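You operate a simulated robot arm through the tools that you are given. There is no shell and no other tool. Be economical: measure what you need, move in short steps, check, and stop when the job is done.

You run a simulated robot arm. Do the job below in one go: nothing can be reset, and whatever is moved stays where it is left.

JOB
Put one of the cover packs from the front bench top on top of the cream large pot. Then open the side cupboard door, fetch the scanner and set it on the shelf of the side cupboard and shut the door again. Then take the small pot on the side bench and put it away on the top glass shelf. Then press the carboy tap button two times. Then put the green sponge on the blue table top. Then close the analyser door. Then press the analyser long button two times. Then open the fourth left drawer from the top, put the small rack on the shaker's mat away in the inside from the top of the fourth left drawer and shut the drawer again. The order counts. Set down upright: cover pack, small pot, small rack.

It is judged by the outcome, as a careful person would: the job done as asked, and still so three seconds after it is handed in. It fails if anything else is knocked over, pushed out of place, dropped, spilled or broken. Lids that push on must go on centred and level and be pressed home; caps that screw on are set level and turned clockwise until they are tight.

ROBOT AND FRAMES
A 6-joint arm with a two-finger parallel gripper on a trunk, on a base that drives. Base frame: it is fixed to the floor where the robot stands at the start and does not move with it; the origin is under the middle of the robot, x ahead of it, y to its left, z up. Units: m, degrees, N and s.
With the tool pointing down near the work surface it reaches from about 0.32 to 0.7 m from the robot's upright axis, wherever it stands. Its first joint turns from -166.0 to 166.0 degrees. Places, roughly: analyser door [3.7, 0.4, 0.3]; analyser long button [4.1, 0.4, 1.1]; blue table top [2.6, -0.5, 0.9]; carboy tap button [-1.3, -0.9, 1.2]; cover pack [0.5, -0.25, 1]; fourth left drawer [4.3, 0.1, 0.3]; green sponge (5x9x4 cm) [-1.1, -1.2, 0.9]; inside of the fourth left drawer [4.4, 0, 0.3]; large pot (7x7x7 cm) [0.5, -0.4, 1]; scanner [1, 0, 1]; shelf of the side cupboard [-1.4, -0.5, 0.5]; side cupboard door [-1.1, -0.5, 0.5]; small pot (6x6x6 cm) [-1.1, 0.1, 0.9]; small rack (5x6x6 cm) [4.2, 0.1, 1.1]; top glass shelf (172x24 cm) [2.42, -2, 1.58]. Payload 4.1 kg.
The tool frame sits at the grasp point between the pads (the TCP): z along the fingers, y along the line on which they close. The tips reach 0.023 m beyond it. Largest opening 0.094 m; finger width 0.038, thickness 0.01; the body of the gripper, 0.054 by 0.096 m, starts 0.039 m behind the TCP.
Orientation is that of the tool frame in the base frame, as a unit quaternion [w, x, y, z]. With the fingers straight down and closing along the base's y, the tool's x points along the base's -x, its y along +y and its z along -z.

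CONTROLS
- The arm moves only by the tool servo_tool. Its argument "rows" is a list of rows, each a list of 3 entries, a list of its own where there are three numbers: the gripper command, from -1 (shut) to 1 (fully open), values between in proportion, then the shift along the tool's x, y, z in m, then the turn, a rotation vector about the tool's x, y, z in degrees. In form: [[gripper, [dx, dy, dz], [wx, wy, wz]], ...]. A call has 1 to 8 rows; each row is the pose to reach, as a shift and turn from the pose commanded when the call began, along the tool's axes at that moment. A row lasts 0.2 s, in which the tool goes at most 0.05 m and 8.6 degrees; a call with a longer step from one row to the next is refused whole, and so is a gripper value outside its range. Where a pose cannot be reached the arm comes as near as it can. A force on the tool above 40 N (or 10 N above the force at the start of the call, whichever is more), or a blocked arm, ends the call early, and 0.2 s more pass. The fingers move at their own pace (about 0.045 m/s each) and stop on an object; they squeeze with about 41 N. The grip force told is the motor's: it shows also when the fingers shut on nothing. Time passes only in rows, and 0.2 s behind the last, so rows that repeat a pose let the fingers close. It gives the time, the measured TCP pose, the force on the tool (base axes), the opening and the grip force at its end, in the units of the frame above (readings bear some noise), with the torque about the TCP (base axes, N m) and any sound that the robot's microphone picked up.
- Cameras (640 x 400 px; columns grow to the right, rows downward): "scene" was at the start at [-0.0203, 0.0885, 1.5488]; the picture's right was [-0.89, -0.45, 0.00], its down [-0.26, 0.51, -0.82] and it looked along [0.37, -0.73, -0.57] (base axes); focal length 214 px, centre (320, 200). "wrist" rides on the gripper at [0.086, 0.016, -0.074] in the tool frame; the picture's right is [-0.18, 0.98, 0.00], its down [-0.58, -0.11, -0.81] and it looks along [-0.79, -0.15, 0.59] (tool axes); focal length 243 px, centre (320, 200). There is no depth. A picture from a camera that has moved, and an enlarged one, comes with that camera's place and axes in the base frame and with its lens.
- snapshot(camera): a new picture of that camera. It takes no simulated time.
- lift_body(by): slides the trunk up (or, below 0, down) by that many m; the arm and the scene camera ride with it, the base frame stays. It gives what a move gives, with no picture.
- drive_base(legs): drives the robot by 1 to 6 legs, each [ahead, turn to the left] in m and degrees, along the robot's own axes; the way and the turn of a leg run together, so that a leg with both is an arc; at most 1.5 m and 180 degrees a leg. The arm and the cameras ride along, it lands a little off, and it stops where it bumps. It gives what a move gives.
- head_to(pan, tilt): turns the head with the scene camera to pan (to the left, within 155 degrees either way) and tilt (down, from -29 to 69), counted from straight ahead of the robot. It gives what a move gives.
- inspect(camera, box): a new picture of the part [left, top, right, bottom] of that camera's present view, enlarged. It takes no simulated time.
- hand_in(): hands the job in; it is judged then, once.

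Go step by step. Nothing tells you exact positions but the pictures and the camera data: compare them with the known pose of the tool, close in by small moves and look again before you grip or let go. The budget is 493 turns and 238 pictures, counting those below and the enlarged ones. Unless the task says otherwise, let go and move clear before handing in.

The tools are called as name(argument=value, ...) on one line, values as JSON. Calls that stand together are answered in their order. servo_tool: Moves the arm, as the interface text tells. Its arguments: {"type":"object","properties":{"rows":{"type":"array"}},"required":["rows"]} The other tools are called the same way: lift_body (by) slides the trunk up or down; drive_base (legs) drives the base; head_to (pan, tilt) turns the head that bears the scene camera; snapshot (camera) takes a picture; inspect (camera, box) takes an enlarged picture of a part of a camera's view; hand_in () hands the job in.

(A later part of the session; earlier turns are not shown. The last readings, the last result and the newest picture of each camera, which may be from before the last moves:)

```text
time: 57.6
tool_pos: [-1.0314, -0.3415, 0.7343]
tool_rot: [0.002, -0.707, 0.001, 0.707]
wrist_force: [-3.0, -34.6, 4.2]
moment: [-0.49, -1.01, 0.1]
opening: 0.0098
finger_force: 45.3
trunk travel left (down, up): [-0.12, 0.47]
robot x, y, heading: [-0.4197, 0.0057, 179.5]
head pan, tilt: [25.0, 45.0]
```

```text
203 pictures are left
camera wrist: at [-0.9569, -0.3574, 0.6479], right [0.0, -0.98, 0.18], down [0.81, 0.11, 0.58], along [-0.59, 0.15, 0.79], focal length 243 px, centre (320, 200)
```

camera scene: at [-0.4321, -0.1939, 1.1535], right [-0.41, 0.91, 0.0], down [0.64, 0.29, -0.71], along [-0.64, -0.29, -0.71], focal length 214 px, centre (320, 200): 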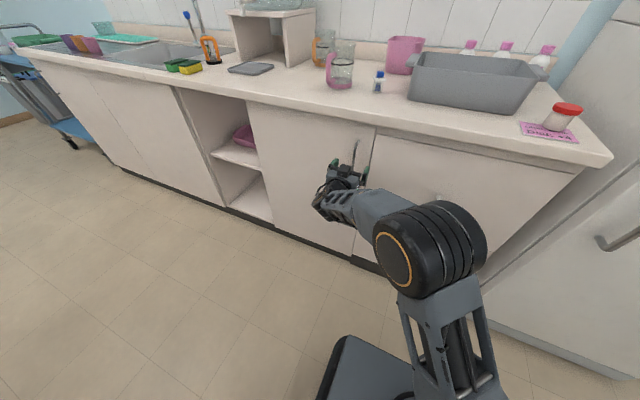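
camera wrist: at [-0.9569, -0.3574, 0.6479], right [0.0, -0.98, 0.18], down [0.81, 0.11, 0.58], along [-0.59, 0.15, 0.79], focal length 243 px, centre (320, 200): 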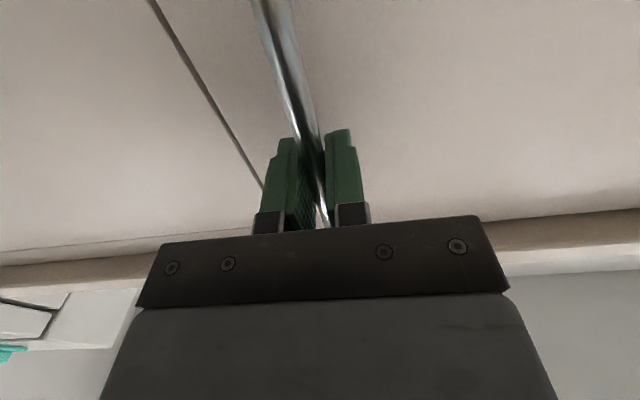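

The handle is gripped, the bar sitting slightly further to -y. I pull along the door's arc, starting with about 12°.

servo_tool(rows=[[-1, [0, 0.005, 0], [0, 0, 0]], [-1, [0, 0.009, -0.022], [3, 0, 0]], [-1, [0, 0.0125, -0.0448], [6, 0, 0]], [-1, [0, 0.017, -0.067], [9, 0, 0]], [-1, [0, 0.0226, -0.0887], [12, 0, 0]]])

snapshot(camera="scene")

```text
time: 58.8
tool_pos: [-0.9442, -0.3586, 0.7352]
tool_rot: [-0.079, 0.704, -0.079, -0.702]
wrist_force: [2.3, 8.1, -6.9]
moment: [-0.2, 0.97, 0.08]
opening: 0.0096
finger_force: 44.8
trunk travel left (down, up): [-0.12, 0.47]
robot x, y, heading: [-0.4161, 0.0073, 179.1]
head pan, tilt: [25.0, 45.0]
```

```text
202 pictures are left
camera scene: at [-0.4326, -0.1936, 1.1535], right [-0.41, 0.91, 0.0], down [0.65, 0.29, -0.71], along [-0.65, -0.29, -0.71], focal length 214 px, centre (320, 200)
```

scene: 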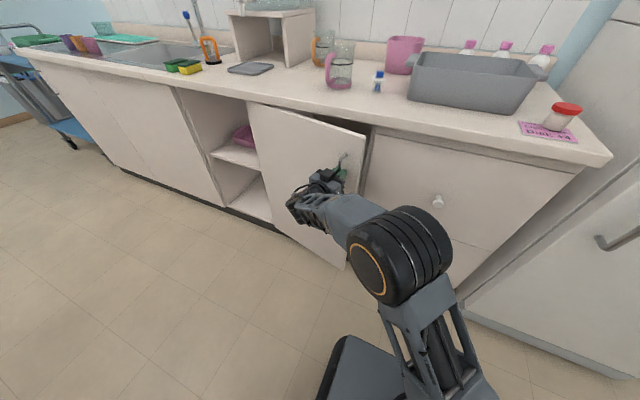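

The door swings freely. I continue the arc another 30°.

servo_tool(rows=[[-1, [0, 0.0055, -0.0448], [6, 0, 0]], [-1, [0, 0.0156, -0.0887], [12, 0, 0]], [-1, [0, 0.0303, -0.1314], [18, 0, 0]], [-1, [0, 0.0494, -0.1723], [24, 0, 0]], [-1, [0, 0.0726, -0.211], [30, 0, 0]]])

snapshot(camera="scene")

```text
time: 60.0
tool_pos: [-0.7641, -0.4654, 0.7341]
tool_rot: [0.255, -0.659, 0.256, 0.66]
wrist_force: [2.8, 2.6, 8.2]
moment: [1.46, 0.27, 0.15]
opening: 0.0097
finger_force: 44.9
out of reach, approached as far as the arm can: row 5
trunk travel left (down, up): [-0.12, 0.47]
robot x, y, heading: [-0.4158, 0.0027, 179.1]
head pan, tilt: [25.0, 45.0]
```

```text
201 pictures are left
camera scene: at [-0.4319, -0.1933, 1.1542], right [-0.41, 0.91, 0.0], down [0.64, 0.29, -0.71], along [-0.64, -0.29, -0.71], focal length 214 px, centre (320, 200)
```

scene: 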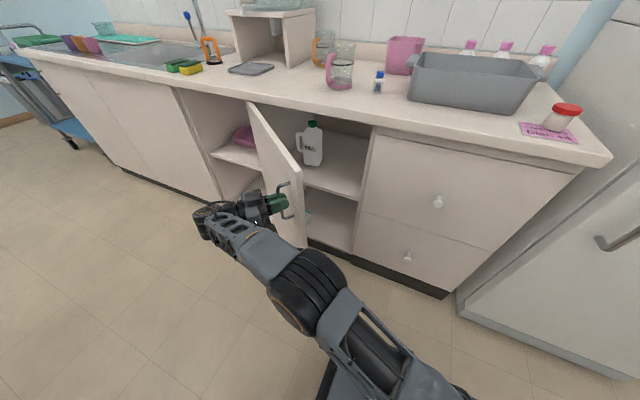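

The door is about 42° open and the arm is at its limit that way. I release the handle and back off, then push the door wider from inside.

servo_tool(rows=[[-0.3, [0, 0, 0], [0, 0, 0]], [-0.3, [0, 0, 0], [0, 0, 0]], [-0.3, [0, 0, 0], [0, 0, 0]], [-0.3, [0, 0, -0.03], [-5, 0, 0]], [-0.3, [0, 0, -0.06], [-10, 0, 0]], [-0.3, [0, -0.01, -0.09], [-15, 0, 0]]])

snapshot(camera="scene")

```text
time: 61.4
tool_pos: [-0.6909, -0.5224, 0.7312]
tool_rot: [-0.169, 0.687, -0.168, -0.687]
wrist_force: [0.2, 0.2, -0.6]
moment: [-0.02, -0.01, 0.01]
opening: 0.0328
finger_force: 0.0
trunk travel left (down, up): [-0.12, 0.47]
robot x, y, heading: [-0.4152, 0.0087, 179.2]
head pan, tilt: [25.0, 45.0]
```

```text
200 pictures are left
camera scene: at [-0.4323, -0.194, 1.1535], right [-0.41, 0.91, 0.0], down [0.64, 0.29, -0.71], along [-0.64, -0.29, -0.71], focal length 214 px, centre (320, 200)
```

scene: 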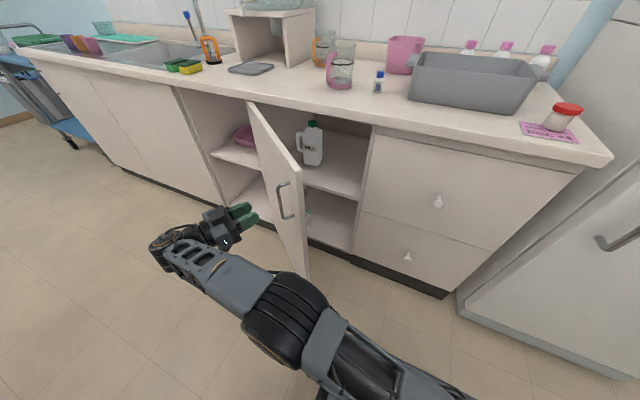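

I back the base up 15 cm for room, then move the gripper around the door's free edge.

drive_base(legs=[[-0.15, 0]])

servo_tool(rows=[[-1, [-0.029, -0.03, 0.031], [-5, 0, 0]], [-1, [-0.0585, -0.06, 0.061], [-10, 0, 0]], [-1, [-0.0585, -0.09, 0.09], [-16, 0, 0]], [-1, [-0.0585, -0.12, 0.12], [-22, 0, 0]], [-1, [-0.0585, -0.15, 0.15], [-27.6, 0, 0]], [-1, [-0.0585, -0.18, 0.18], [-27.6, 0, 0]]])

snapshot(camera="scene")

```text
time: 62.7
tool_pos: [-0.5363, -0.5242, 0.7313]
tool_rot: [-0.167, 0.687, -0.168, -0.687]
wrist_force: [-0.3, 0.3, 1.1]
moment: [0.03, 0.01, 0.01]
opening: 0.0327
finger_force: 0.1
trunk travel left (down, up): [-0.12, 0.47]
robot x, y, heading: [-0.2609, 0.0067, 179.5]
head pan, tilt: [25.0, 45.0]
```

```text
refused: row 1 steps farther than a row can; nothing moved
```

```text
199 pictures are left
camera scene: at [-0.2797, -0.1956, 1.1535], right [-0.41, 0.91, 0.0], down [0.64, 0.29, -0.71], along [-0.64, -0.29, -0.71], focal length 214 px, centre (320, 200)
```

scene: 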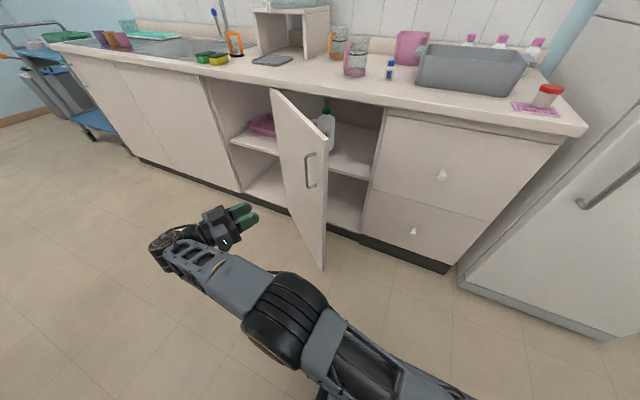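

servo_tool(rows=[[-1, [0, -0.029, 0.03], [-5, 0, 0]], [-1, [0, -0.058, 0.06], [-10, 0, 0]], [-1, [0, -0.088, 0.091], [-15, 0, 0]], [-1, [0, -0.117, 0.121], [-20, 0, 0]], [-1, [0, -0.147, 0.152], [-25, 0, 0]], [-1, [0, -0.176, 0.182], [-27.6, 0, 0]]])

snapshot(camera="scene")

```text
time: 64.1
tool_pos: [-0.6204, -0.2871, 0.7305]
tool_rot: [0.003, 0.708, 0.002, -0.706]
wrist_force: [-0.1, -0.7, -0.1]
moment: [0.02, 0.01, -0.02]
opening: 0.0
finger_force: 40.9
trunk travel left (down, up): [-0.12, 0.47]
robot x, y, heading: [-0.2644, 0.0037, 179.7]
head pan, tilt: [25.0, 45.0]
```

```text
198 pictures are left
camera scene: at [-0.2797, -0.1958, 1.1535], right [-0.41, 0.91, 0.0], down [0.64, 0.29, -0.71], along [-0.64, -0.29, -0.71], focal length 214 px, centre (320, 200)
```

scene: 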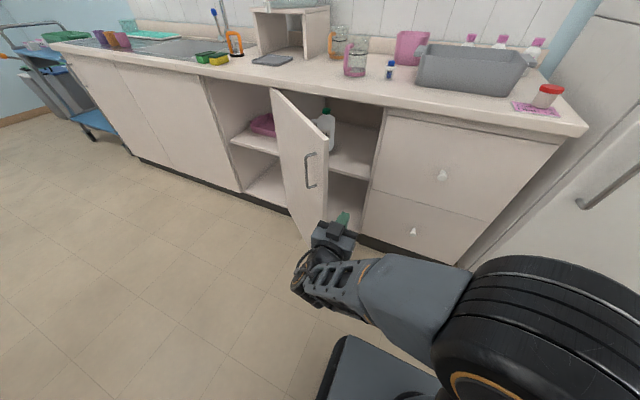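

servo_tool(rows=[[-1, [0, 0, 0.045], [0, 0, 0]], [-1, [0, 0, 0.09], [0, 0, 0]], [-1, [0, 0, 0.135], [0, 0, 0]], [-1, [0, 0.03, 0.17], [0, 0, 0]], [-1, [0, 0.06, 0.2], [0, 0, 0]], [-1, [0, 0.1, 0.21], [0, 0, 0]], [-1, [0, 0.14, 0.21], [0, 0, 0]], [-1, [0, 0.18, 0.21], [0, 0, 0]]])

snapshot(camera="scene")

```text
time: 65.9
tool_pos: [-0.827, -0.4662, 0.732]
tool_rot: [0.002, 0.707, 0.001, -0.707]
wrist_force: [1.0, 0.7, -0.4]
moment: [0.01, -0.01, 0.01]
opening: 0.0002
finger_force: 41.2
trunk travel left (down, up): [-0.12, 0.47]
robot x, y, heading: [-0.2614, 0.0042, 179.3]
head pan, tilt: [25.0, 45.0]
```

```text
197 pictures are left
camera scene: at [-0.2797, -0.1952, 1.1536], right [-0.41, 0.91, 0.0], down [0.64, 0.29, -0.71], along [-0.64, -0.29, -0.71], focal length 214 px, centre (320, 200)
```

scene: 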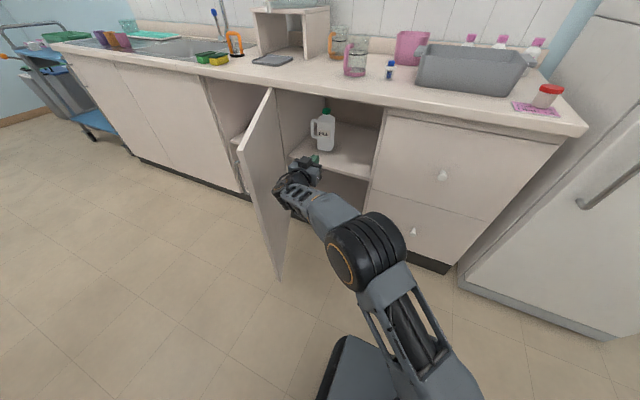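

The door is opening nicely. I keep pushing toward -y.

servo_tool(rows=[[-1, [0, 0.04, -0.01], [0, 0, 0]], [-1, [0, 0.08, -0.02], [0, 0, 0]], [-1, [0, 0.11, -0.035], [0, 0, 0]], [-1, [0, 0.14, -0.05], [0, 0, 0]]])

snapshot(camera="scene")

```text
time: 66.9
tool_pos: [-0.767, -0.592, 0.7276]
tool_rot: [0.001, 0.707, 0.002, -0.707]
wrist_force: [-0.4, -0.2, -0.3]
moment: [0.0, 0.0, 0.0]
opening: 0.0
finger_force: 41.4
out of reach, approached as far as the arm can: row 4
trunk travel left (down, up): [-0.12, 0.47]
robot x, y, heading: [-0.2644, 0.0054, 179.6]
head pan, tilt: [25.0, 45.0]
```

```text
196 pictures are left
camera scene: at [-0.2798, -0.1953, 1.1536], right [-0.41, 0.91, 0.0], down [0.64, 0.29, -0.71], along [-0.64, -0.29, -0.71], focal length 214 px, centre (320, 200)
```

scene: 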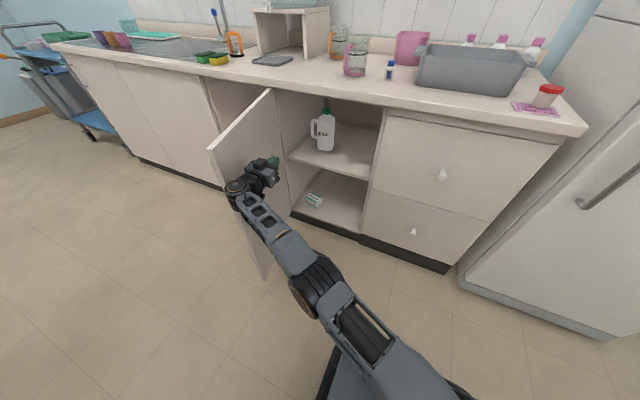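

About 76° open. I turn the base slightly left to nudge it further.

drive_base(legs=[[0, 7]])

snapshot(camera="scene")

```text
time: 67.9
tool_pos: [-0.6922, -0.6475, 0.7274]
tool_rot: [-0.044, -0.706, -0.044, 0.706]
wrist_force: [0.7, 0.2, -0.5]
moment: [-0.02, -0.02, -0.04]
opening: 0.0
finger_force: 41.2
trunk travel left (down, up): [-0.12, 0.47]
robot x, y, heading: [-0.2632, 0.0034, -173.6]
head pan, tilt: [25.0, 45.0]
```

```text
195 pictures are left
camera scene: at [-0.2556, -0.196, 1.1536], right [-0.52, 0.85, 0.0], down [0.6, 0.37, -0.71], along [-0.6, -0.37, -0.71], focal length 214 px, centre (320, 200)
```

scene: 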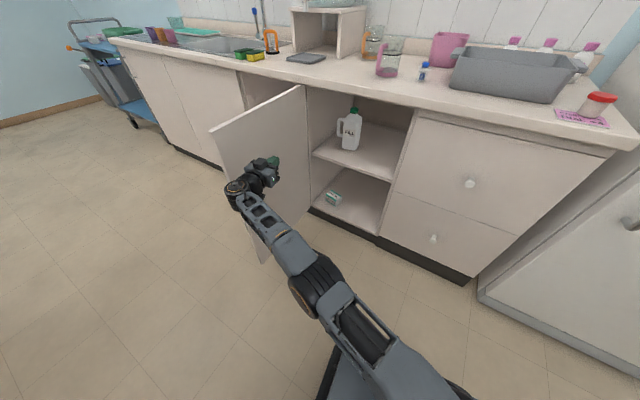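

The door is wide open. I'll look at the shelf, where a white jug stands on it.

inspect(camera="scene", box=[290, 80, 430, 240])

```text
2.50 times, centred on (360, 160) of scene
camera zoom: at [-0.2556, -0.196, 1.1536], right [-0.52, 0.85, 0.0], down [0.6, 0.37, -0.71], along [-0.6, -0.37, -0.71], focal length 536 px, centre (220, 300)
```

zoom: 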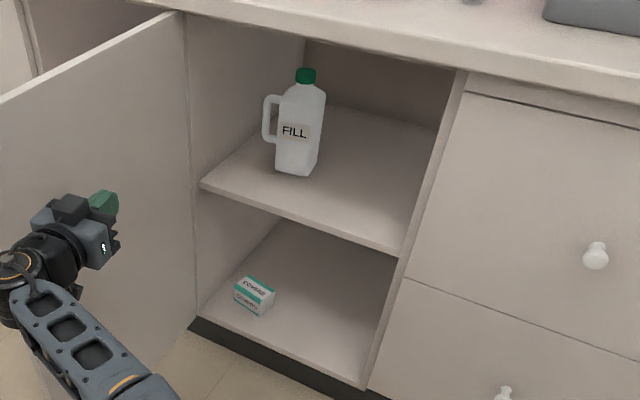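

The shelf top is at z≈0.515, with the jug near (-1.24,-0.59) and free room to its right. Now I withdraw the arm, raise the trunk, and go fetch the scanner.

servo_tool(rows=[[-1, [0, -0.045, 0], [0, 8, 0]], [-1, [0, -0.09, 0], [0, 16, 0]], [-1, [0, -0.135, 0], [0, 24, 0]], [-1, [0, -0.18, 0], [0, 32, 0]], [-1, [0, -0.225, 0], [0, 40, 0]], [-1, [0, -0.27, 0], [0, 48, 0]], [-1, [0, -0.27, 0], [0, 56, 0]], [-1, [0, -0.27, 0], [0, 64, 0]]])

lift_body(by=0.45)

servo_tool(rows=[[0, [0, -0.03, 0], [0, 6.5, 0]], [0, [0, -0.06, 0], [0, 13, 0]], [0, [0, -0.09, 0], [0, 19.5, 0]], [0, [0, -0.12, 0], [0, 26, 0]]])

```text
time: 69.7
tool_pos: [-0.7866, -0.5304, 0.7572]
tool_rot: [0.021, 0.931, 0.059, -0.359]
wrist_force: [0.5, -0.4, -0.7]
moment: [-0.01, -0.02, 0.04]
opening: 0.0
finger_force: 41.2
out of reach, approached as far as the arm can: row 1, 2, 3, 4, 5, 6, 7, 8
trunk travel left (down, up): [-0.12, 0.47]
robot x, y, heading: [-0.2637, 0.005, -173.7]
head pan, tilt: [25.0, 45.0]
```

```text
refused: 0.45 is not a number from -0.4 to 0.4
```

```text
time: 70.7
tool_pos: [-0.8063, -0.426, 0.7637]
tool_rot: [0.007, 0.988, 0.061, -0.139]
wrist_force: [-0.2, -0.1, 1.2]
moment: [0.02, 0.0, -0.03]
opening: 0.047
finger_force: 0.0
out of reach, approached as far as the arm can: row 1, 2, 3, 4
trunk travel left (down, up): [-0.12, 0.47]
robot x, y, heading: [-0.263, 0.0069, -173.5]
head pan, tilt: [25.0, 45.0]
```

lift_body(by=0.4)

servo_tool(rows=[[0, [0.03, -0.02, 0], [0, 5, 0]], [0, [0.06, -0.04, 0], [0, 10, 0]], [0, [0.09, -0.06, 0], [0, 15, 0]], [0, [0.12, -0.08, 0], [0, 16, 0]]])

```text
time: 74.5
tool_pos: [-0.8073, -0.4267, 1.1642]
tool_rot: [0.008, 0.988, 0.062, -0.141]
wrist_force: [1.0, -0.4, -1.0]
moment: [0.02, 0.0, -0.04]
opening: 0.0471
finger_force: 0.1
trunk travel left (down, up): [-0.52, 0.07]
robot x, y, heading: [-0.2627, 0.009, -173.8]
head pan, tilt: [25.0, 45.0]
```

```text
time: 75.5
tool_pos: [-0.7621, -0.3843, 1.2042]
tool_rot: [-0.004, 0.998, 0.06, -0.006]
wrist_force: [-0.5, 0.6, 0.1]
moment: [-0.01, 0.0, -0.02]
opening: 0.0471
finger_force: 0.0
out of reach, approached as far as the arm can: row 1, 2, 3, 4
trunk travel left (down, up): [-0.52, 0.07]
robot x, y, heading: [-0.2622, 0.0057, -173.7]
head pan, tilt: [25.0, 45.0]
```

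The arm points down and is clear. I drive around toward the left end of the front bench, where the scanner lies.

drive_base(legs=[[0, 114.2], [0, 114.2], [0.82, 0], [0, -54.5], [0.75, 0]])

head_to(pan=-70, tilt=40)

snapshot(camera="scene")

```text
time: 95.6
tool_pos: [1.4299, 1.104, 1.2049]
tool_rot: [0.005, -0.039, 0.999, -0.004]
wrist_force: [0.2, 0.8, 1.4]
moment: [0.0, -0.01, -0.01]
opening: 0.0468
finger_force: 0.1
trunk travel left (down, up): [-0.52, 0.07]
robot x, y, heading: [0.9152, 0.7371, 3.6]
head pan, tilt: [25.0, 45.0]
```

```text
time: 97.3
tool_pos: [1.4303, 1.1047, 1.2048]
tool_rot: [0.006, -0.039, 0.999, -0.004]
wrist_force: [1.1, 0.5, -0.1]
moment: [0.01, 0.0, -0.02]
opening: 0.0471
finger_force: 0.1
trunk travel left (down, up): [-0.52, 0.07]
robot x, y, heading: [0.9112, 0.7375, 3.9]
head pan, tilt: [-70.0, 40.0]
```

```text
193 pictures are left
camera scene: at [0.8781, 0.8227, 1.5608], right [-0.91, -0.4, 0.0], down [-0.26, 0.59, -0.77], along [0.31, -0.7, -0.64], focal length 214 px, centre (320, 200)
```

scene: 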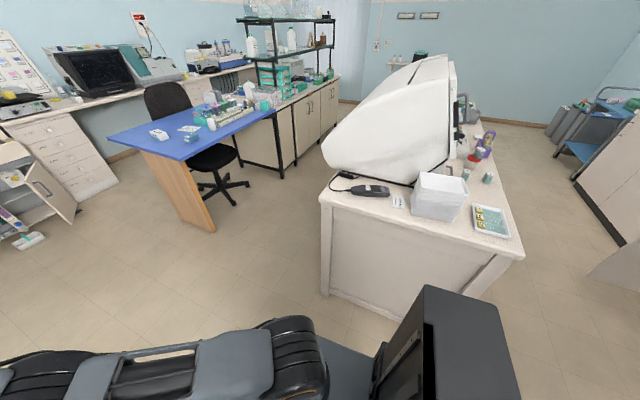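

The scanner lies at the back-left corner of the front bench. I'll enlarge it.

inspect(camera="scene", box=[310, 160, 430, 235])

```text
5.33 times, centred on (370, 198) of scene
camera zoom: at [0.8781, 0.8227, 1.5608], right [-0.91, -0.4, 0.0], down [-0.26, 0.59, -0.77], along [0.31, -0.7, -0.64], focal length 1144 px, centre (53, 213)
```

zoom: 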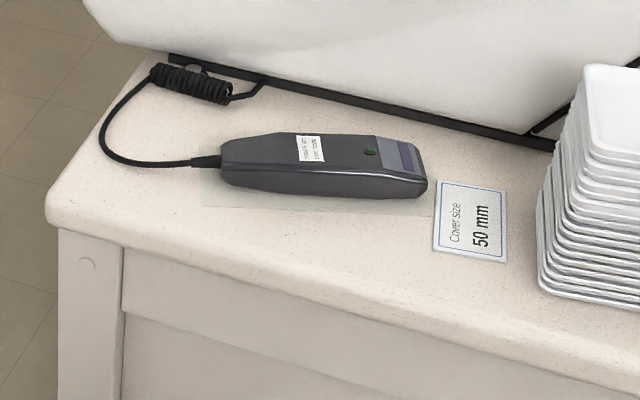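

The scanner's centre is at about (0.98,0.03), about 17 cm long, its long axis roughly 20° off x. I turn to face the bench end.

drive_base(legs=[[0, -93.9], [0.16, 0]])

head_to(pan=-10, tilt=50)

snapshot(camera="scene")

```text
time: 102.7
tool_pos: [1.2229, 0.0276, 1.205]
tool_rot: [0.001, 0.714, 0.7, -0.008]
wrist_force: [0.2, 0.3, -0.2]
moment: [-0.02, 0.01, 0.0]
opening: 0.0468
finger_force: 0.1
trunk travel left (down, up): [-0.52, 0.07]
robot x, y, heading: [0.9081, 0.5795, -91.6]
head pan, tilt: [-70.0, 40.0]
```

```text
time: 104.0
tool_pos: [1.2226, 0.0294, 1.2043]
tool_rot: [0.001, 0.715, 0.699, -0.007]
wrist_force: [0.6, 0.0, -0.1]
moment: [-0.02, 0.0, -0.01]
opening: 0.0469
finger_force: 0.0
trunk travel left (down, up): [-0.52, 0.07]
robot x, y, heading: [0.9114, 0.5793, -92.1]
head pan, tilt: [-10.0, 50.0]
```

```text
191 pictures are left
camera scene: at [1.0618, 0.5588, 1.5467], right [-0.98, 0.21, 0.0], down [0.16, 0.75, -0.64], along [-0.13, -0.63, -0.77], focal length 214 px, centre (320, 200)
```

scene: 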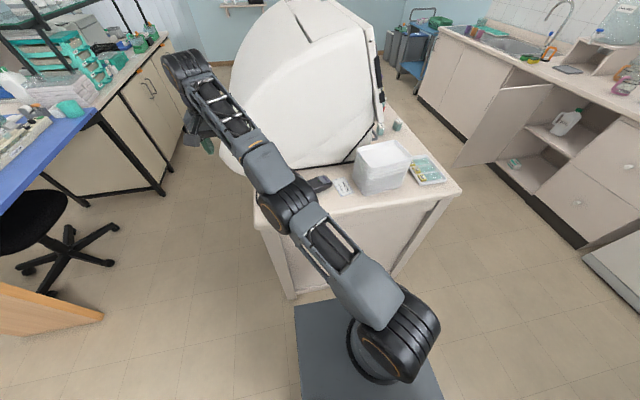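

I move back from the machine, rotate the gripper across the scanner, and come over it.

servo_tool(rows=[[0.6, [0.04, 0, 0], [0, 0, 8.5]], [0.6, [0.08, 0, 0], [0, 0, 17]], [0.6, [0.11, 0, 0], [0, 0, 25.5]], [0.6, [0.11, -0.048, 0], [0, 0, 34]], [0.6, [0.11, -0.096, 0], [0, 0, 42.5]], [0.6, [0.11, -0.144, 0], [0, 0, 51]], [0.6, [0.11, -0.192, 0], [0, 0, 59.5]], [0.6, [0.11, -0.24, 0], [0, 0, 68]]])

snapshot(camera="wrist")

snapshot(camera="scene")

```text
time: 105.8
tool_pos: [0.9834, 0.1442, 1.2043]
tool_rot: [0.006, 0.984, 0.179, -0.006]
wrist_force: [0.1, 0.0, -0.4]
moment: [-0.02, 0.02, -0.01]
opening: 0.075
finger_force: 0.2
out of reach, approached as far as the arm can: row 1, 2, 3
trunk travel left (down, up): [-0.52, 0.07]
robot x, y, heading: [0.9048, 0.5786, -91.9]
head pan, tilt: [-10.0, 50.0]
```

```text
190 pictures are left
camera wrist: at [1.0701, 0.16, 1.2779], right [0.17, -0.98, 0.01], down [-0.58, -0.09, 0.81], along [-0.8, -0.15, -0.58], focal length 243 px, centre (320, 200)
```

wrist: 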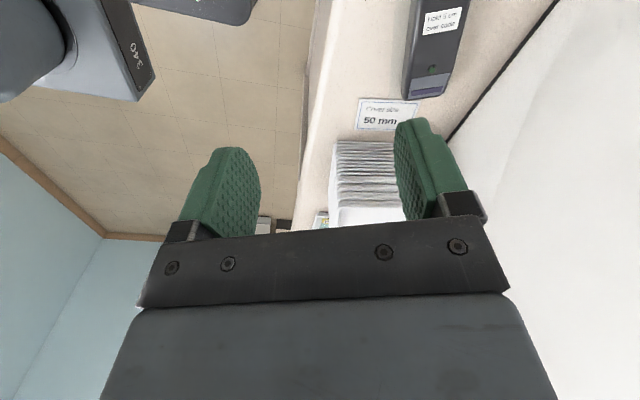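

```text
189 pictures are left
camera scene: at [1.0614, 0.559, 1.5467], right [-0.98, 0.21, 0.0], down [0.16, 0.75, -0.64], along [-0.13, -0.63, -0.77], focal length 214 px, centre (320, 200)
```

scene: 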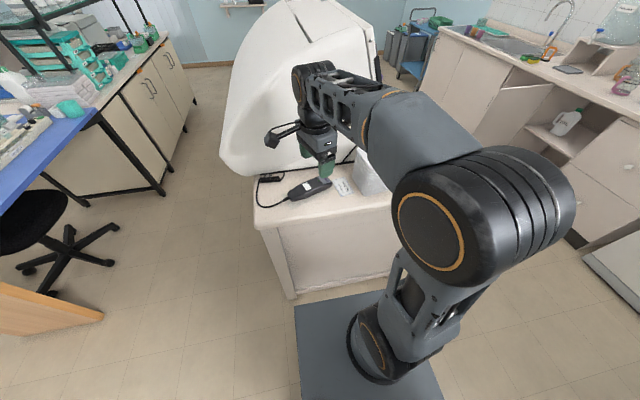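

The scanner must lie flat on a shelf I can only enter from the front, so I'll grip it from its cable end with the tool tilted. I drive round to the back of this bench.

drive_base(legs=[[0, 92], [0.7, 0], [0, -90], [0.3, 0], [0, -67]])

head_to(pan=0, tilt=45)

snapshot(camera="scene")

```text
time: 122.0
tool_pos: [1.2474, 0.0339, 1.2036]
tool_rot: [0.002, 0.925, -0.379, -0.008]
wrist_force: [-0.2, -0.7, 0.7]
moment: [-0.02, 0.04, 0.0]
opening: 0.0752
finger_force: 0.1
trunk travel left (down, up): [-0.52, 0.07]
robot x, y, heading: [1.6089, 0.2835, -157.5]
head pan, tilt: [-10.0, 50.0]
```

```text
time: 122.7
tool_pos: [1.2482, 0.0333, 1.2046]
tool_rot: [0.002, 0.925, -0.38, -0.007]
wrist_force: [0.1, 0.6, -0.6]
moment: [0.0, -0.03, 0.0]
opening: 0.075
finger_force: 0.0
trunk travel left (down, up): [-0.52, 0.07]
robot x, y, heading: [1.6172, 0.2792, -157.3]
head pan, tilt: [0.0, 45.0]
```

```text
188 pictures are left
camera scene: at [1.6567, 0.1221, 1.5535], right [-0.39, 0.92, 0.0], down [0.65, 0.27, -0.71], along [-0.65, -0.27, -0.71], focal length 214 px, centre (320, 200)
```

scene: 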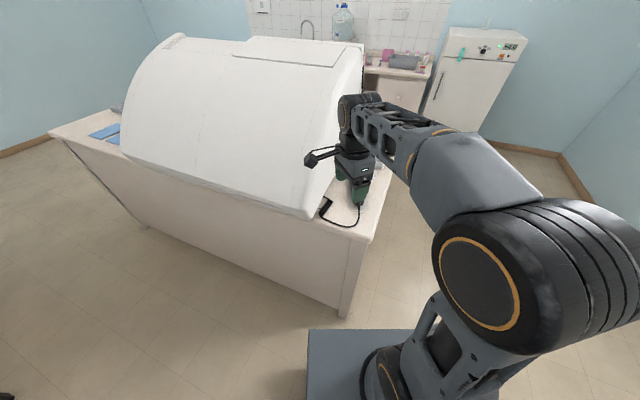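

I rotate the tool so that its camera ends on top once tilted, while moving away from the machine side.

servo_tool(rows=[[1, [-0.021, -0.021, 0], [0, 0, 8]], [1, [-0.042, -0.042, 0], [0, 0, 16]], [1, [-0.063, -0.064, 0], [0, 0, 24]], [1, [-0.063, -0.064, 0], [0, 0, 32]], [1, [-0.063, -0.064, 0], [0, 0, 40]], [1, [-0.063, -0.064, 0], [0, 0, 48]], [1, [-0.063, -0.064, 0], [0, 0, 56]]])

servo_tool(rows=[[1, [0, 0, 0], [0, 0, 8]], [1, [0, 0, 0], [0, 0, 16]], [1, [0, 0, 0], [0, 0, 24]], [1, [0, 0, 0], [0, 0, 32]], [1, [0, 0, 0], [0, 0, 40]], [1, [0, 0, 0], [0, 0, 48]], [1, [0, 0, 0], [0, 0, 56.5]]])

snapshot(camera="scene")

```text
time: 124.3
tool_pos: [1.2468, 0.1238, 1.2046]
tool_rot: [-0.005, -0.637, 0.771, 0.007]
wrist_force: [0.3, 0.7, -0.6]
moment: [0.0, 0.01, 0.0]
opening: 0.0939
finger_force: 0.0
trunk travel left (down, up): [-0.52, 0.07]
robot x, y, heading: [1.6127, 0.2868, -157.1]
head pan, tilt: [0.0, 45.0]
```

```text
time: 125.9
tool_pos: [1.2326, 0.1678, 1.2036]
tool_rot: [-0.007, -0.203, 0.979, -0.001]
wrist_force: [-0.2, -0.7, 0.3]
moment: [0.01, -0.04, 0.03]
opening: 0.0941
finger_force: 0.0
out of reach, approached as far as the arm can: row 7
trunk travel left (down, up): [-0.52, 0.07]
robot x, y, heading: [1.6114, 0.2854, -157.4]
head pan, tilt: [0.0, 45.0]
```

```text
187 pictures are left
camera scene: at [1.6568, 0.1223, 1.5536], right [-0.39, 0.92, 0.0], down [0.65, 0.27, -0.71], along [-0.65, -0.27, -0.71], focal length 214 px, centre (320, 200)
```

scene: 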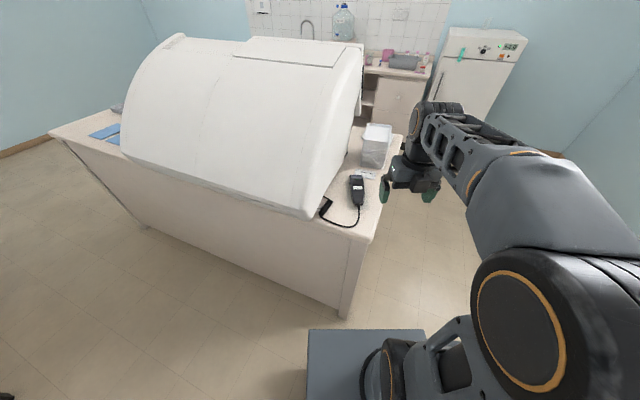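

inspect(camera="scene", box=[300, 150, 410, 235])

servo_tool(rows=[[1, [0, 0, 0], [0, 8, 0]], [1, [0, 0, 0], [0, 16, 0]], [1, [0, 0, 0], [0, 24, 0]], [1, [0, 0, 0], [0, 32, 0]], [1, [0, 0, 0], [0, 40, 0]], [1, [0, 0, 0], [0, 48, 0]]])

snapshot(camera="wrist")

```text
4.71 times, centred on (355, 192) of scene
camera zoom: at [1.6568, 0.1223, 1.5536], right [-0.39, 0.92, 0.0], down [0.65, 0.27, -0.71], along [-0.65, -0.27, -0.71], focal length 1009 px, centre (155, 235)
```

zoom: 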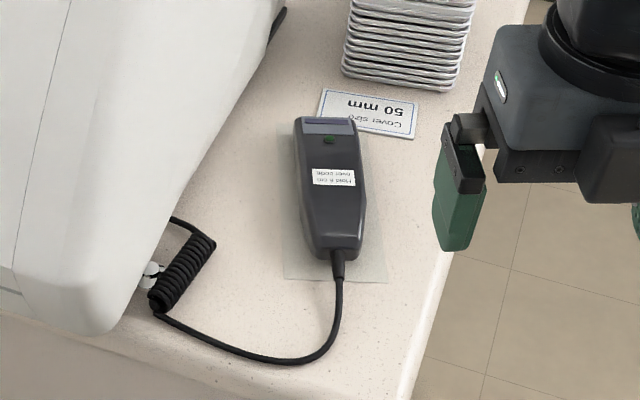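

```text
time: 127.3
tool_pos: [1.2344, 0.1668, 1.2036]
tool_rot: [-0.406, -0.181, 0.892, -0.078]
wrist_force: [0.0, 0.0, 1.4]
moment: [-0.02, -0.01, 0.01]
opening: 0.0937
finger_force: 0.2
trunk travel left (down, up): [-0.52, 0.07]
robot x, y, heading: [1.6108, 0.285, -157.3]
head pan, tilt: [0.0, 45.0]
```

```text
185 pictures are left
camera wrist: at [1.2274, 0.1805, 1.3181], right [-0.27, 0.95, -0.13], down [0.95, 0.28, 0.09], along [0.12, -0.1, -0.99], focal length 243 px, centre (320, 200)
```

wrist: 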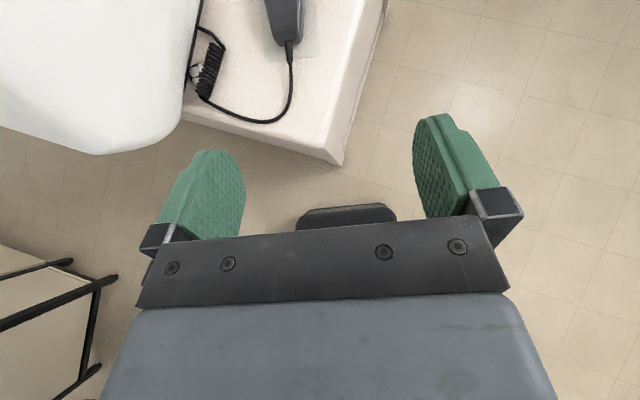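

The scanner axis runs at 198° bearing, with its cable end at (1.06,0.037). I rotate the base 5° to line up and then move over it.

drive_base(legs=[[0, -5]])

```text
time: 128.2
tool_pos: [1.2244, 0.1996, 1.2036]
tool_rot: [-0.408, -0.142, 0.9, -0.06]
wrist_force: [0.9, 0.7, 0.2]
moment: [0.02, 0.01, -0.04]
opening: 0.0942
finger_force: 0.1
trunk travel left (down, up): [-0.52, 0.07]
robot x, y, heading: [1.6079, 0.2833, -162.5]
head pan, tilt: [0.0, 45.0]
```

servo_tool(rows=[[1, [0.009, -0.015, 0.041], [0, 0, 0]], [1, [0.018, -0.03, 0.0825], [0, 0, 0]], [1, [0.027, -0.045, 0.124], [0, 0, 0]], [1, [0.036, -0.06, 0.165], [0, 0, 0]], [1, [0.045, -0.075, 0.206], [0, 0, 0]], [1, [0.054, -0.09, 0.248], [0, 0, 0]], [1, [0.0629, -0.1056, 0.2887], [0, 0, 0]], [1, [0.0629, -0.1056, 0.2887], [0, 0, 0]]])

snapshot(camera="wrist")

snapshot(camera="scene")

```text
time: 130.0
tool_pos: [1.0002, 0.0329, 1.0626]
tool_rot: [-0.438, -0.152, 0.883, -0.077]
wrist_force: [-1.0, -0.3, -0.3]
moment: [-0.01, 0.01, -0.02]
opening: 0.0942
finger_force: 0.0
out of reach, approached as far as the arm can: row 3, 4, 5, 6, 7, 8
trunk travel left (down, up): [-0.52, 0.07]
robot x, y, heading: [1.6104, 0.2837, -162.2]
head pan, tilt: [0.0, 45.0]
```

```text
184 pictures are left
camera wrist: at [1.0012, 0.0517, 1.1773], right [-0.23, 0.96, -0.15], down [0.97, 0.23, 0.02], along [0.06, -0.14, -0.99], focal length 243 px, centre (320, 200)
```

wrist: 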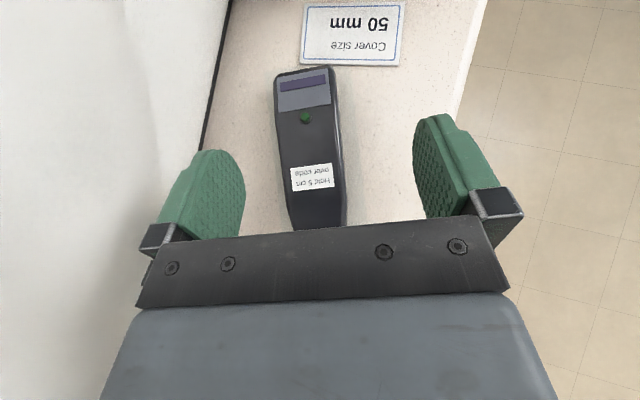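

```text
183 pictures are left
camera scene: at [1.6423, 0.1188, 1.5536], right [-0.3, 0.95, 0.0], down [0.67, 0.22, -0.71], along [-0.67, -0.22, -0.71], focal length 214 px, centre (320, 200)
```

scene: 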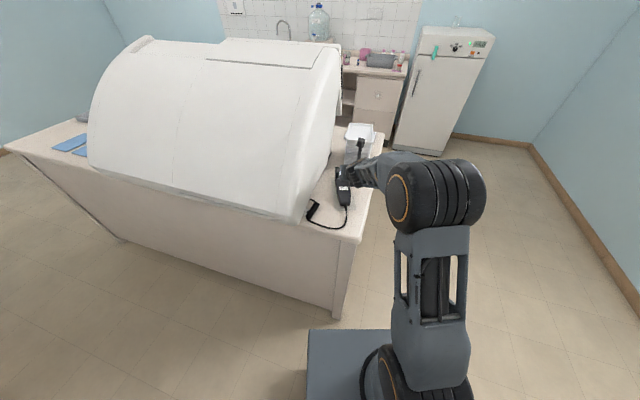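

The last wrist joint is near its limit here; standing further to -y would relieve it. I raise the tool, swing clear, and shift the base 15 cm.

servo_tool(rows=[[1, [0.02, -0.02, -0.05], [0, 0, 0]], [1, [0.05, -0.03, -0.08], [0, 0, 0]], [1, [0.07, -0.03, -0.12], [0, 0, 0]]])

drive_base(legs=[[0, -108], [-0.17, 0], [0, 99]])

```text
refused: row 1 steps farther than a row can; nothing moved
```

```text
time: 140.2
tool_pos: [0.9593, -0.0242, 1.0628]
tool_rot: [-0.444, -0.066, 0.893, -0.039]
wrist_force: [-5.8, 13.4, -0.2]
moment: [-0.24, -0.06, -0.26]
opening: 0.088
finger_force: 0.0
trunk travel left (down, up): [-0.52, 0.07]
robot x, y, heading: [1.6033, 0.1105, -172.8]
head pan, tilt: [0.0, 45.0]
```

The finger is touching the machine side lightly. I turn the base back right at once.

drive_base(legs=[[0, -7]])

snapshot(camera="wrist")

snapshot(camera="scene")

```text
time: 141.2
tool_pos: [0.9478, 0.0546, 1.063]
tool_rot: [-0.446, -0.012, 0.895, -0.012]
wrist_force: [-0.1, -0.3, 0.1]
moment: [-0.02, 0.02, 0.01]
opening: 0.0939
finger_force: 0.1
trunk travel left (down, up): [-0.52, 0.07]
robot x, y, heading: [1.6043, 0.1079, -179.5]
head pan, tilt: [0.0, 45.0]
```

```text
182 pictures are left
camera wrist: at [0.9553, 0.0727, 1.1774], right [0.08, 0.98, -0.16], down [1.0, -0.08, 0.02], along [0.01, -0.16, -0.99], focal length 243 px, centre (320, 200)
```

wrist: 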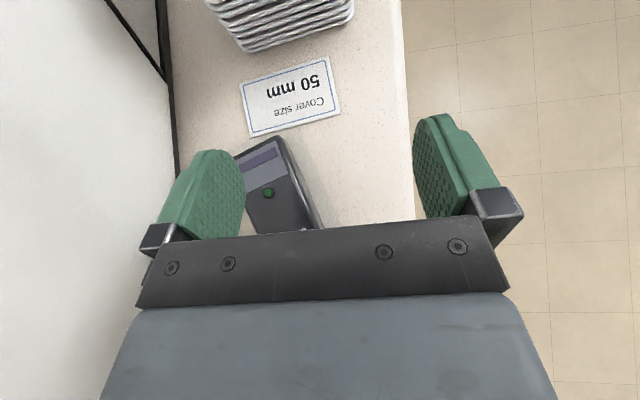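

```text
181 pictures are left
camera scene: at [1.5866, -0.0552, 1.5536], right [-0.01, 1.0, 0.0], down [0.71, 0.0, -0.71], along [-0.71, -0.01, -0.71], focal length 214 px, centre (320, 200)
```

scene: 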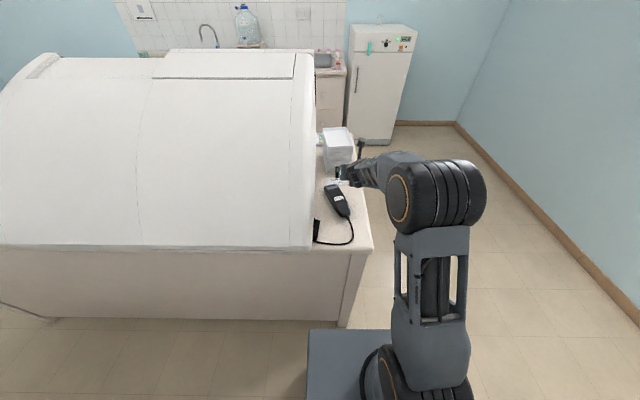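

The machine hasn't visibly moved. With the new stance I turn the tool onto the scanner's axis and hover over the grip point.

servo_tool(rows=[[1, [-0.016, -0.012, -0.014], [4.3, -1, -3.2]], [1, [-0.032, -0.024, -0.028], [8.6, -2, -6.4]], [1, [-0.0473, -0.037, -0.0406], [12.8, -3, -9.6]], [1, [-0.0473, -0.037, -0.0406], [12.8, -3, -9.6]]])

snapshot(camera="wrist")

```text
time: 142.2
tool_pos: [1.0175, -0.0255, 1.0591]
tool_rot: [-0.419, -0.122, 0.899, -0.05]
wrist_force: [-19.3, 22.8, 5.5]
moment: [-0.35, 0.03, -1.27]
opening: 0.0824
finger_force: 0.1
out of reach, approached as far as the arm can: row 1, 2, 3, 4
trunk travel left (down, up): [-0.52, 0.07]
robot x, y, heading: [1.6069, 0.1101, -180.0]
head pan, tilt: [0.0, 45.0]
```

```text
180 pictures are left
camera wrist: at [1.0143, -0.0108, 1.1734], right [-0.14, 0.98, -0.13], down [0.99, 0.15, 0.07], along [0.09, -0.12, -0.99], focal length 243 px, centre (320, 200)
```

wrist: 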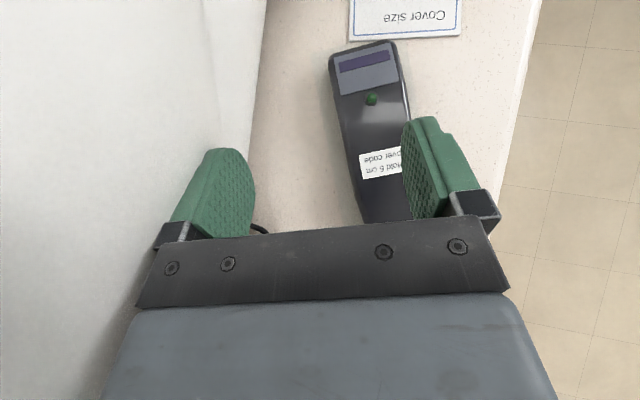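

Touching the machine again, because the commanded pose was further over than measured. I move off to +y.

servo_tool(rows=[[1, [0, 0.045, 0], [0, 0, 0]], [1, [0, 0.045, 0], [0, 0, 0]]])

snapshot(camera="wrist")

snapshot(camera="scene")

```text
time: 142.8
tool_pos: [1.0137, 0.0051, 1.0548]
tool_rot: [-0.399, -0.121, 0.908, -0.033]
wrist_force: [-0.4, 0.0, -0.5]
moment: [0.02, 0.05, 0.02]
opening: 0.0939
finger_force: 0.1
out of reach, approached as far as the arm can: row 1, 2
trunk travel left (down, up): [-0.52, 0.07]
robot x, y, heading: [1.6041, 0.1103, -179.4]
head pan, tilt: [0.0, 45.0]
```

```text
179 pictures are left
camera wrist: at [1.0067, 0.0152, 1.169], right [-0.12, 0.99, -0.1], down [0.98, 0.13, 0.12], along [0.13, -0.08, -0.99], focal length 243 px, centre (320, 200)
```

wrist: 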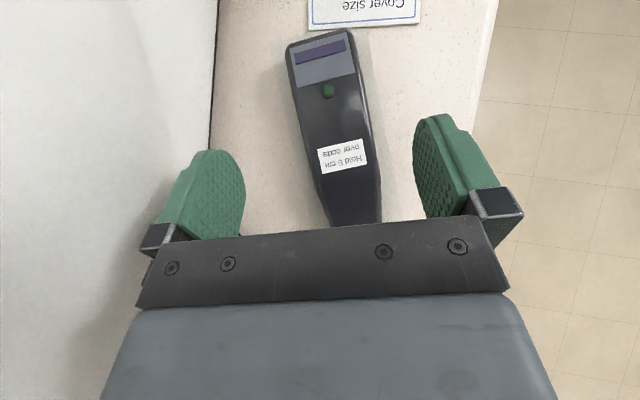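

```text
178 pictures are left
camera scene: at [1.5874, -0.0557, 1.5535], right [-0.01, 1.0, 0.0], down [0.71, 0.01, -0.71], along [-0.71, -0.01, -0.71], focal length 214 px, centre (320, 200)
```

scene: 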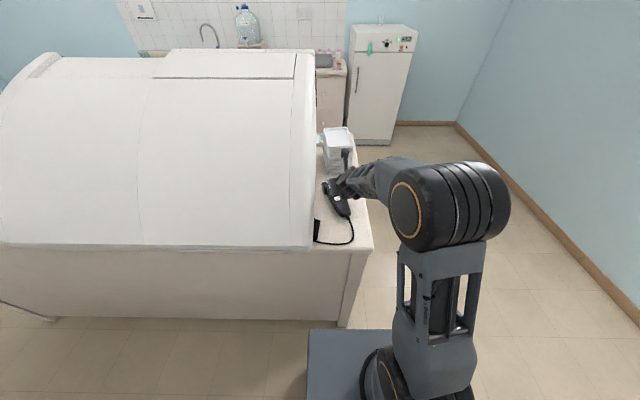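

The flipped wrist is at its limit on this side. A stance from the open side (robot further to +y) with the wrist wound the other way will work better; I lift clear first.

servo_tool(rows=[[1, [0.025, 0.02, -0.022], [0, 0, 0]], [1, [0.05, 0.04, -0.044], [0, 0, 0]], [1, [0.075, 0.06, -0.068], [0, 0, 0]], [1, [0.1, 0.08, -0.09], [0, -5, 0]], [1, [0.1, 0.11, -0.12], [0, -13, 0]], [1, [0.1, 0.14, -0.14], [0, -20, 0]]])

drive_base(legs=[[0, -90], [0.47, 0], [0, 48]])

```text
time: 144.2
tool_pos: [1.0109, 0.1602, 1.2279]
tool_rot: [-0.254, -0.13, 0.958, -0.024]
wrist_force: [0.3, 1.2, 0.4]
moment: [-0.01, 0.0, 0.0]
opening: 0.094
finger_force: 0.0
trunk travel left (down, up): [-0.52, 0.07]
robot x, y, heading: [1.6095, 0.1096, -179.9]
head pan, tilt: [0.0, 45.0]
```

```text
time: 153.0
tool_pos: [1.2018, 1.0122, 1.2283]
tool_rot: [-0.247, 0.226, 0.94, 0.069]
wrist_force: [0.2, 0.9, -0.4]
moment: [-0.01, -0.01, 0.03]
opening: 0.094
finger_force: 0.1
trunk travel left (down, up): [-0.52, 0.07]
robot x, y, heading: [1.6064, 0.5722, 137.7]
head pan, tilt: [0.0, 45.0]
```

Now I unwind the wrist in free space.

servo_tool(rows=[[1, [0, 0, 0], [0, -7, 0]], [1, [0, 0, 0], [0, -14, 0]], [1, [0, 0, 0], [0, -21, 0]], [1, [0, 0, 0], [0, -28, 0]]])

servo_tool(rows=[[1, [0, 0, 0], [0, 0, -8.5]], [1, [0, 0, 0], [0, 0, -17]], [1, [0, 0, 0], [0, 0, -25.5]], [1, [0, 0, 0], [0, 0, -34]], [1, [0, 0, 0], [0, 0, -42.5]], [1, [0, 0, 0], [0, 0, -51]], [1, [0, 0, 0], [0, 0, -59.5]], [1, [0, 0, 0], [0, 0, -68]]])

servo_tool(rows=[[1, [0, 0, 0], [0, 0, -8.5]], [1, [0, 0, 0], [0, 0, -17]], [1, [0, 0, 0], [0, 0, -25.5]], [1, [0, 0, 0], [0, 0, -34]], [1, [0, 0, 0], [0, 0, -42.5]], [1, [0, 0, 0], [0, 0, -51]], [1, [0, 0, 0], [0, 0, -59.5]], [1, [0, 0, 0], [0, 0, -68]]])

servo_tool(rows=[[1, [0, 0, 0], [0, 0, -8.5]], [1, [0, 0, 0], [0, 0, -17]], [1, [0, 0, 0], [0, 0, -25.5]], [1, [0, 0, 0], [0, 0, -34]], [1, [0, 0, 0], [0, 0, -42.5]], [1, [0, 0, 0], [0, 0, -51]], [1, [0, 0, 0], [0, 0, -59.5]], [1, [0, 0, 0], [0, 0, -68]]])

servo_tool(rows=[[1, [0, 0, 0], [0, 0, -8.5]], [1, [0, 0, 0], [0, 0, -17]], [1, [0, 0, 0], [0, 0, -25.5]], [1, [0, 0, 0], [0, 0, -34]], [1, [0, 0, 0], [0, 0, -42.5]], [1, [0, 0, 0], [0, 0, -51]], [1, [0, 0, 0], [0, 0, -59.5]], [1, [0, 0, 0], [0, 0, -68]]])

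```text
time: 154.0
tool_pos: [1.201, 1.0126, 1.2268]
tool_rot: [-0.011, 0.236, 0.972, 0.012]
wrist_force: [0.8, 0.9, -0.3]
moment: [-0.01, 0.01, 0.04]
opening: 0.094
finger_force: 0.2
trunk travel left (down, up): [-0.52, 0.07]
robot x, y, heading: [1.6055, 0.5728, 137.9]
head pan, tilt: [0.0, 45.0]
```

```text
time: 155.8
tool_pos: [1.2024, 1.0133, 1.2281]
tool_rot: [-0.003, -0.349, 0.937, 0.016]
wrist_force: [0.1, -0.2, 0.1]
moment: [0.0, -0.02, -0.02]
opening: 0.094
finger_force: 0.0
trunk travel left (down, up): [-0.52, 0.07]
robot x, y, heading: [1.6095, 0.5747, 137.6]
head pan, tilt: [0.0, 45.0]
```

```text
time: 157.6
tool_pos: [1.2019, 1.0138, 1.229]
tool_rot: [-0.007, 0.813, -0.582, -0.015]
wrist_force: [-0.3, -0.1, 1.2]
moment: [0.01, 0.04, 0.0]
opening: 0.0941
finger_force: 0.0
trunk travel left (down, up): [-0.52, 0.07]
robot x, y, heading: [1.6058, 0.5715, 137.6]
head pan, tilt: [0.0, 45.0]
```

```text
time: 159.4
tool_pos: [1.2021, 1.0132, 1.227]
tool_rot: [-0.014, 0.999, -0.027, -0.009]
wrist_force: [0.2, 0.5, -0.1]
moment: [-0.01, 0.02, -0.01]
opening: 0.0941
finger_force: 0.0
trunk travel left (down, up): [-0.52, 0.07]
robot x, y, heading: [1.6077, 0.5712, 137.9]
head pan, tilt: [0.0, 45.0]
```

```text
time: 161.2
tool_pos: [1.2018, 1.0137, 1.2286]
tool_rot: [-0.017, 0.844, 0.537, 0.0]
wrist_force: [0.0, 0.0, -0.8]
moment: [-0.01, 0.03, 0.01]
opening: 0.094
finger_force: 0.1
trunk travel left (down, up): [-0.52, 0.07]
robot x, y, heading: [1.603, 0.5731, 137.9]
head pan, tilt: [0.0, 45.0]
```

drive_base(legs=[[0, 88], [0.15, 0]])

snapshot(camera="scene")

```text
time: 166.2
tool_pos: [1.037, 0.0942, 1.2281]
tool_rot: [-0.012, 0.249, 0.968, -0.011]
wrist_force: [-0.3, -0.3, 0.5]
moment: [-0.02, -0.01, 0.02]
opening: 0.0941
finger_force: 0.1
trunk travel left (down, up): [-0.52, 0.07]
robot x, y, heading: [1.5009, 0.4743, -135.8]
head pan, tilt: [0.0, 45.0]
```

```text
177 pictures are left
camera scene: at [1.5998, 0.337, 1.5535], right [-0.7, 0.72, 0.0], down [0.51, 0.49, -0.71], along [-0.51, -0.49, -0.71], focal length 214 px, centre (320, 200)
```

scene: 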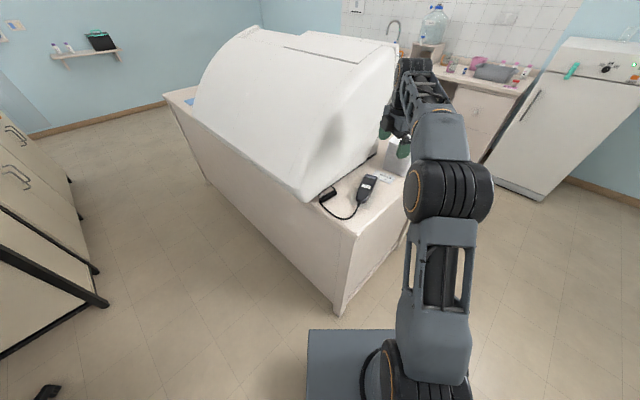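

servo_tool(rows=[[1, [0, 0, 0], [0, 0, -8]], [1, [0, 0, 0], [0, 0, -16]], [1, [0, 0, 0], [0, 0, -24]], [1, [0, 0, 0], [0, 0, -32]], [1, [0, 0, 0], [0, 0, -40]], [1, [0, 0, 0], [0, 0, -47]], [1, [0, 0, 0], [0, 0, -47]]])

servo_tool(rows=[[1, [0, 0, 0], [0, 8, 0]], [1, [0, 0, 0], [0, 16, 0]], [1, [0, 0, 0], [0, 24, 0]], [1, [0, 0, 0], [0, 32, 0]], [1, [0, 0, 0], [0, 40, 0]], [1, [0, 0, 0], [0, 47, 0]], [1, [0, 0, 0], [0, 47, 0]]])

snapshot(camera="wrist")

```text
time: 167.8
tool_pos: [1.0368, 0.0947, 1.228]
tool_rot: [-0.016, -0.159, 0.987, -0.006]
wrist_force: [-0.1, -0.3, 0.0]
moment: [0.0, 0.0, 0.01]
opening: 0.0938
finger_force: 0.1
trunk travel left (down, up): [-0.52, 0.07]
robot x, y, heading: [1.4982, 0.4684, -135.8]
head pan, tilt: [0.0, 45.0]
```

```text
time: 169.4
tool_pos: [1.037, 0.0948, 1.2299]
tool_rot: [-0.409, -0.143, 0.899, -0.069]
wrist_force: [-0.3, -0.1, -0.7]
moment: [0.0, -0.01, -0.02]
opening: 0.0936
finger_force: 0.0
trunk travel left (down, up): [-0.52, 0.07]
robot x, y, heading: [1.4993, 0.4737, -135.7]
head pan, tilt: [0.0, 45.0]
```

```text
176 pictures are left
camera wrist: at [1.0309, 0.11, 1.3425], right [-0.19, 0.97, -0.14], down [0.97, 0.21, 0.09], along [0.12, -0.12, -0.99], focal length 243 px, centre (320, 200)
```

wrist: 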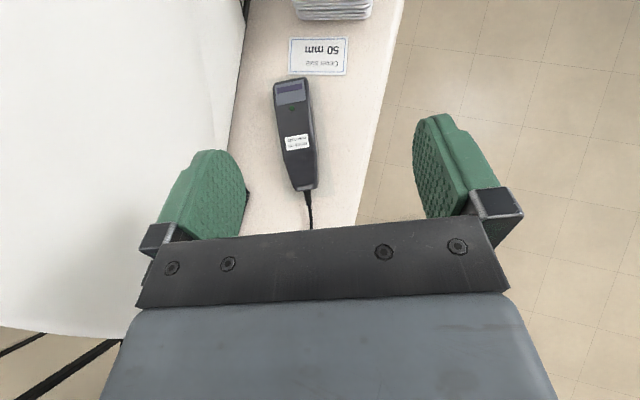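

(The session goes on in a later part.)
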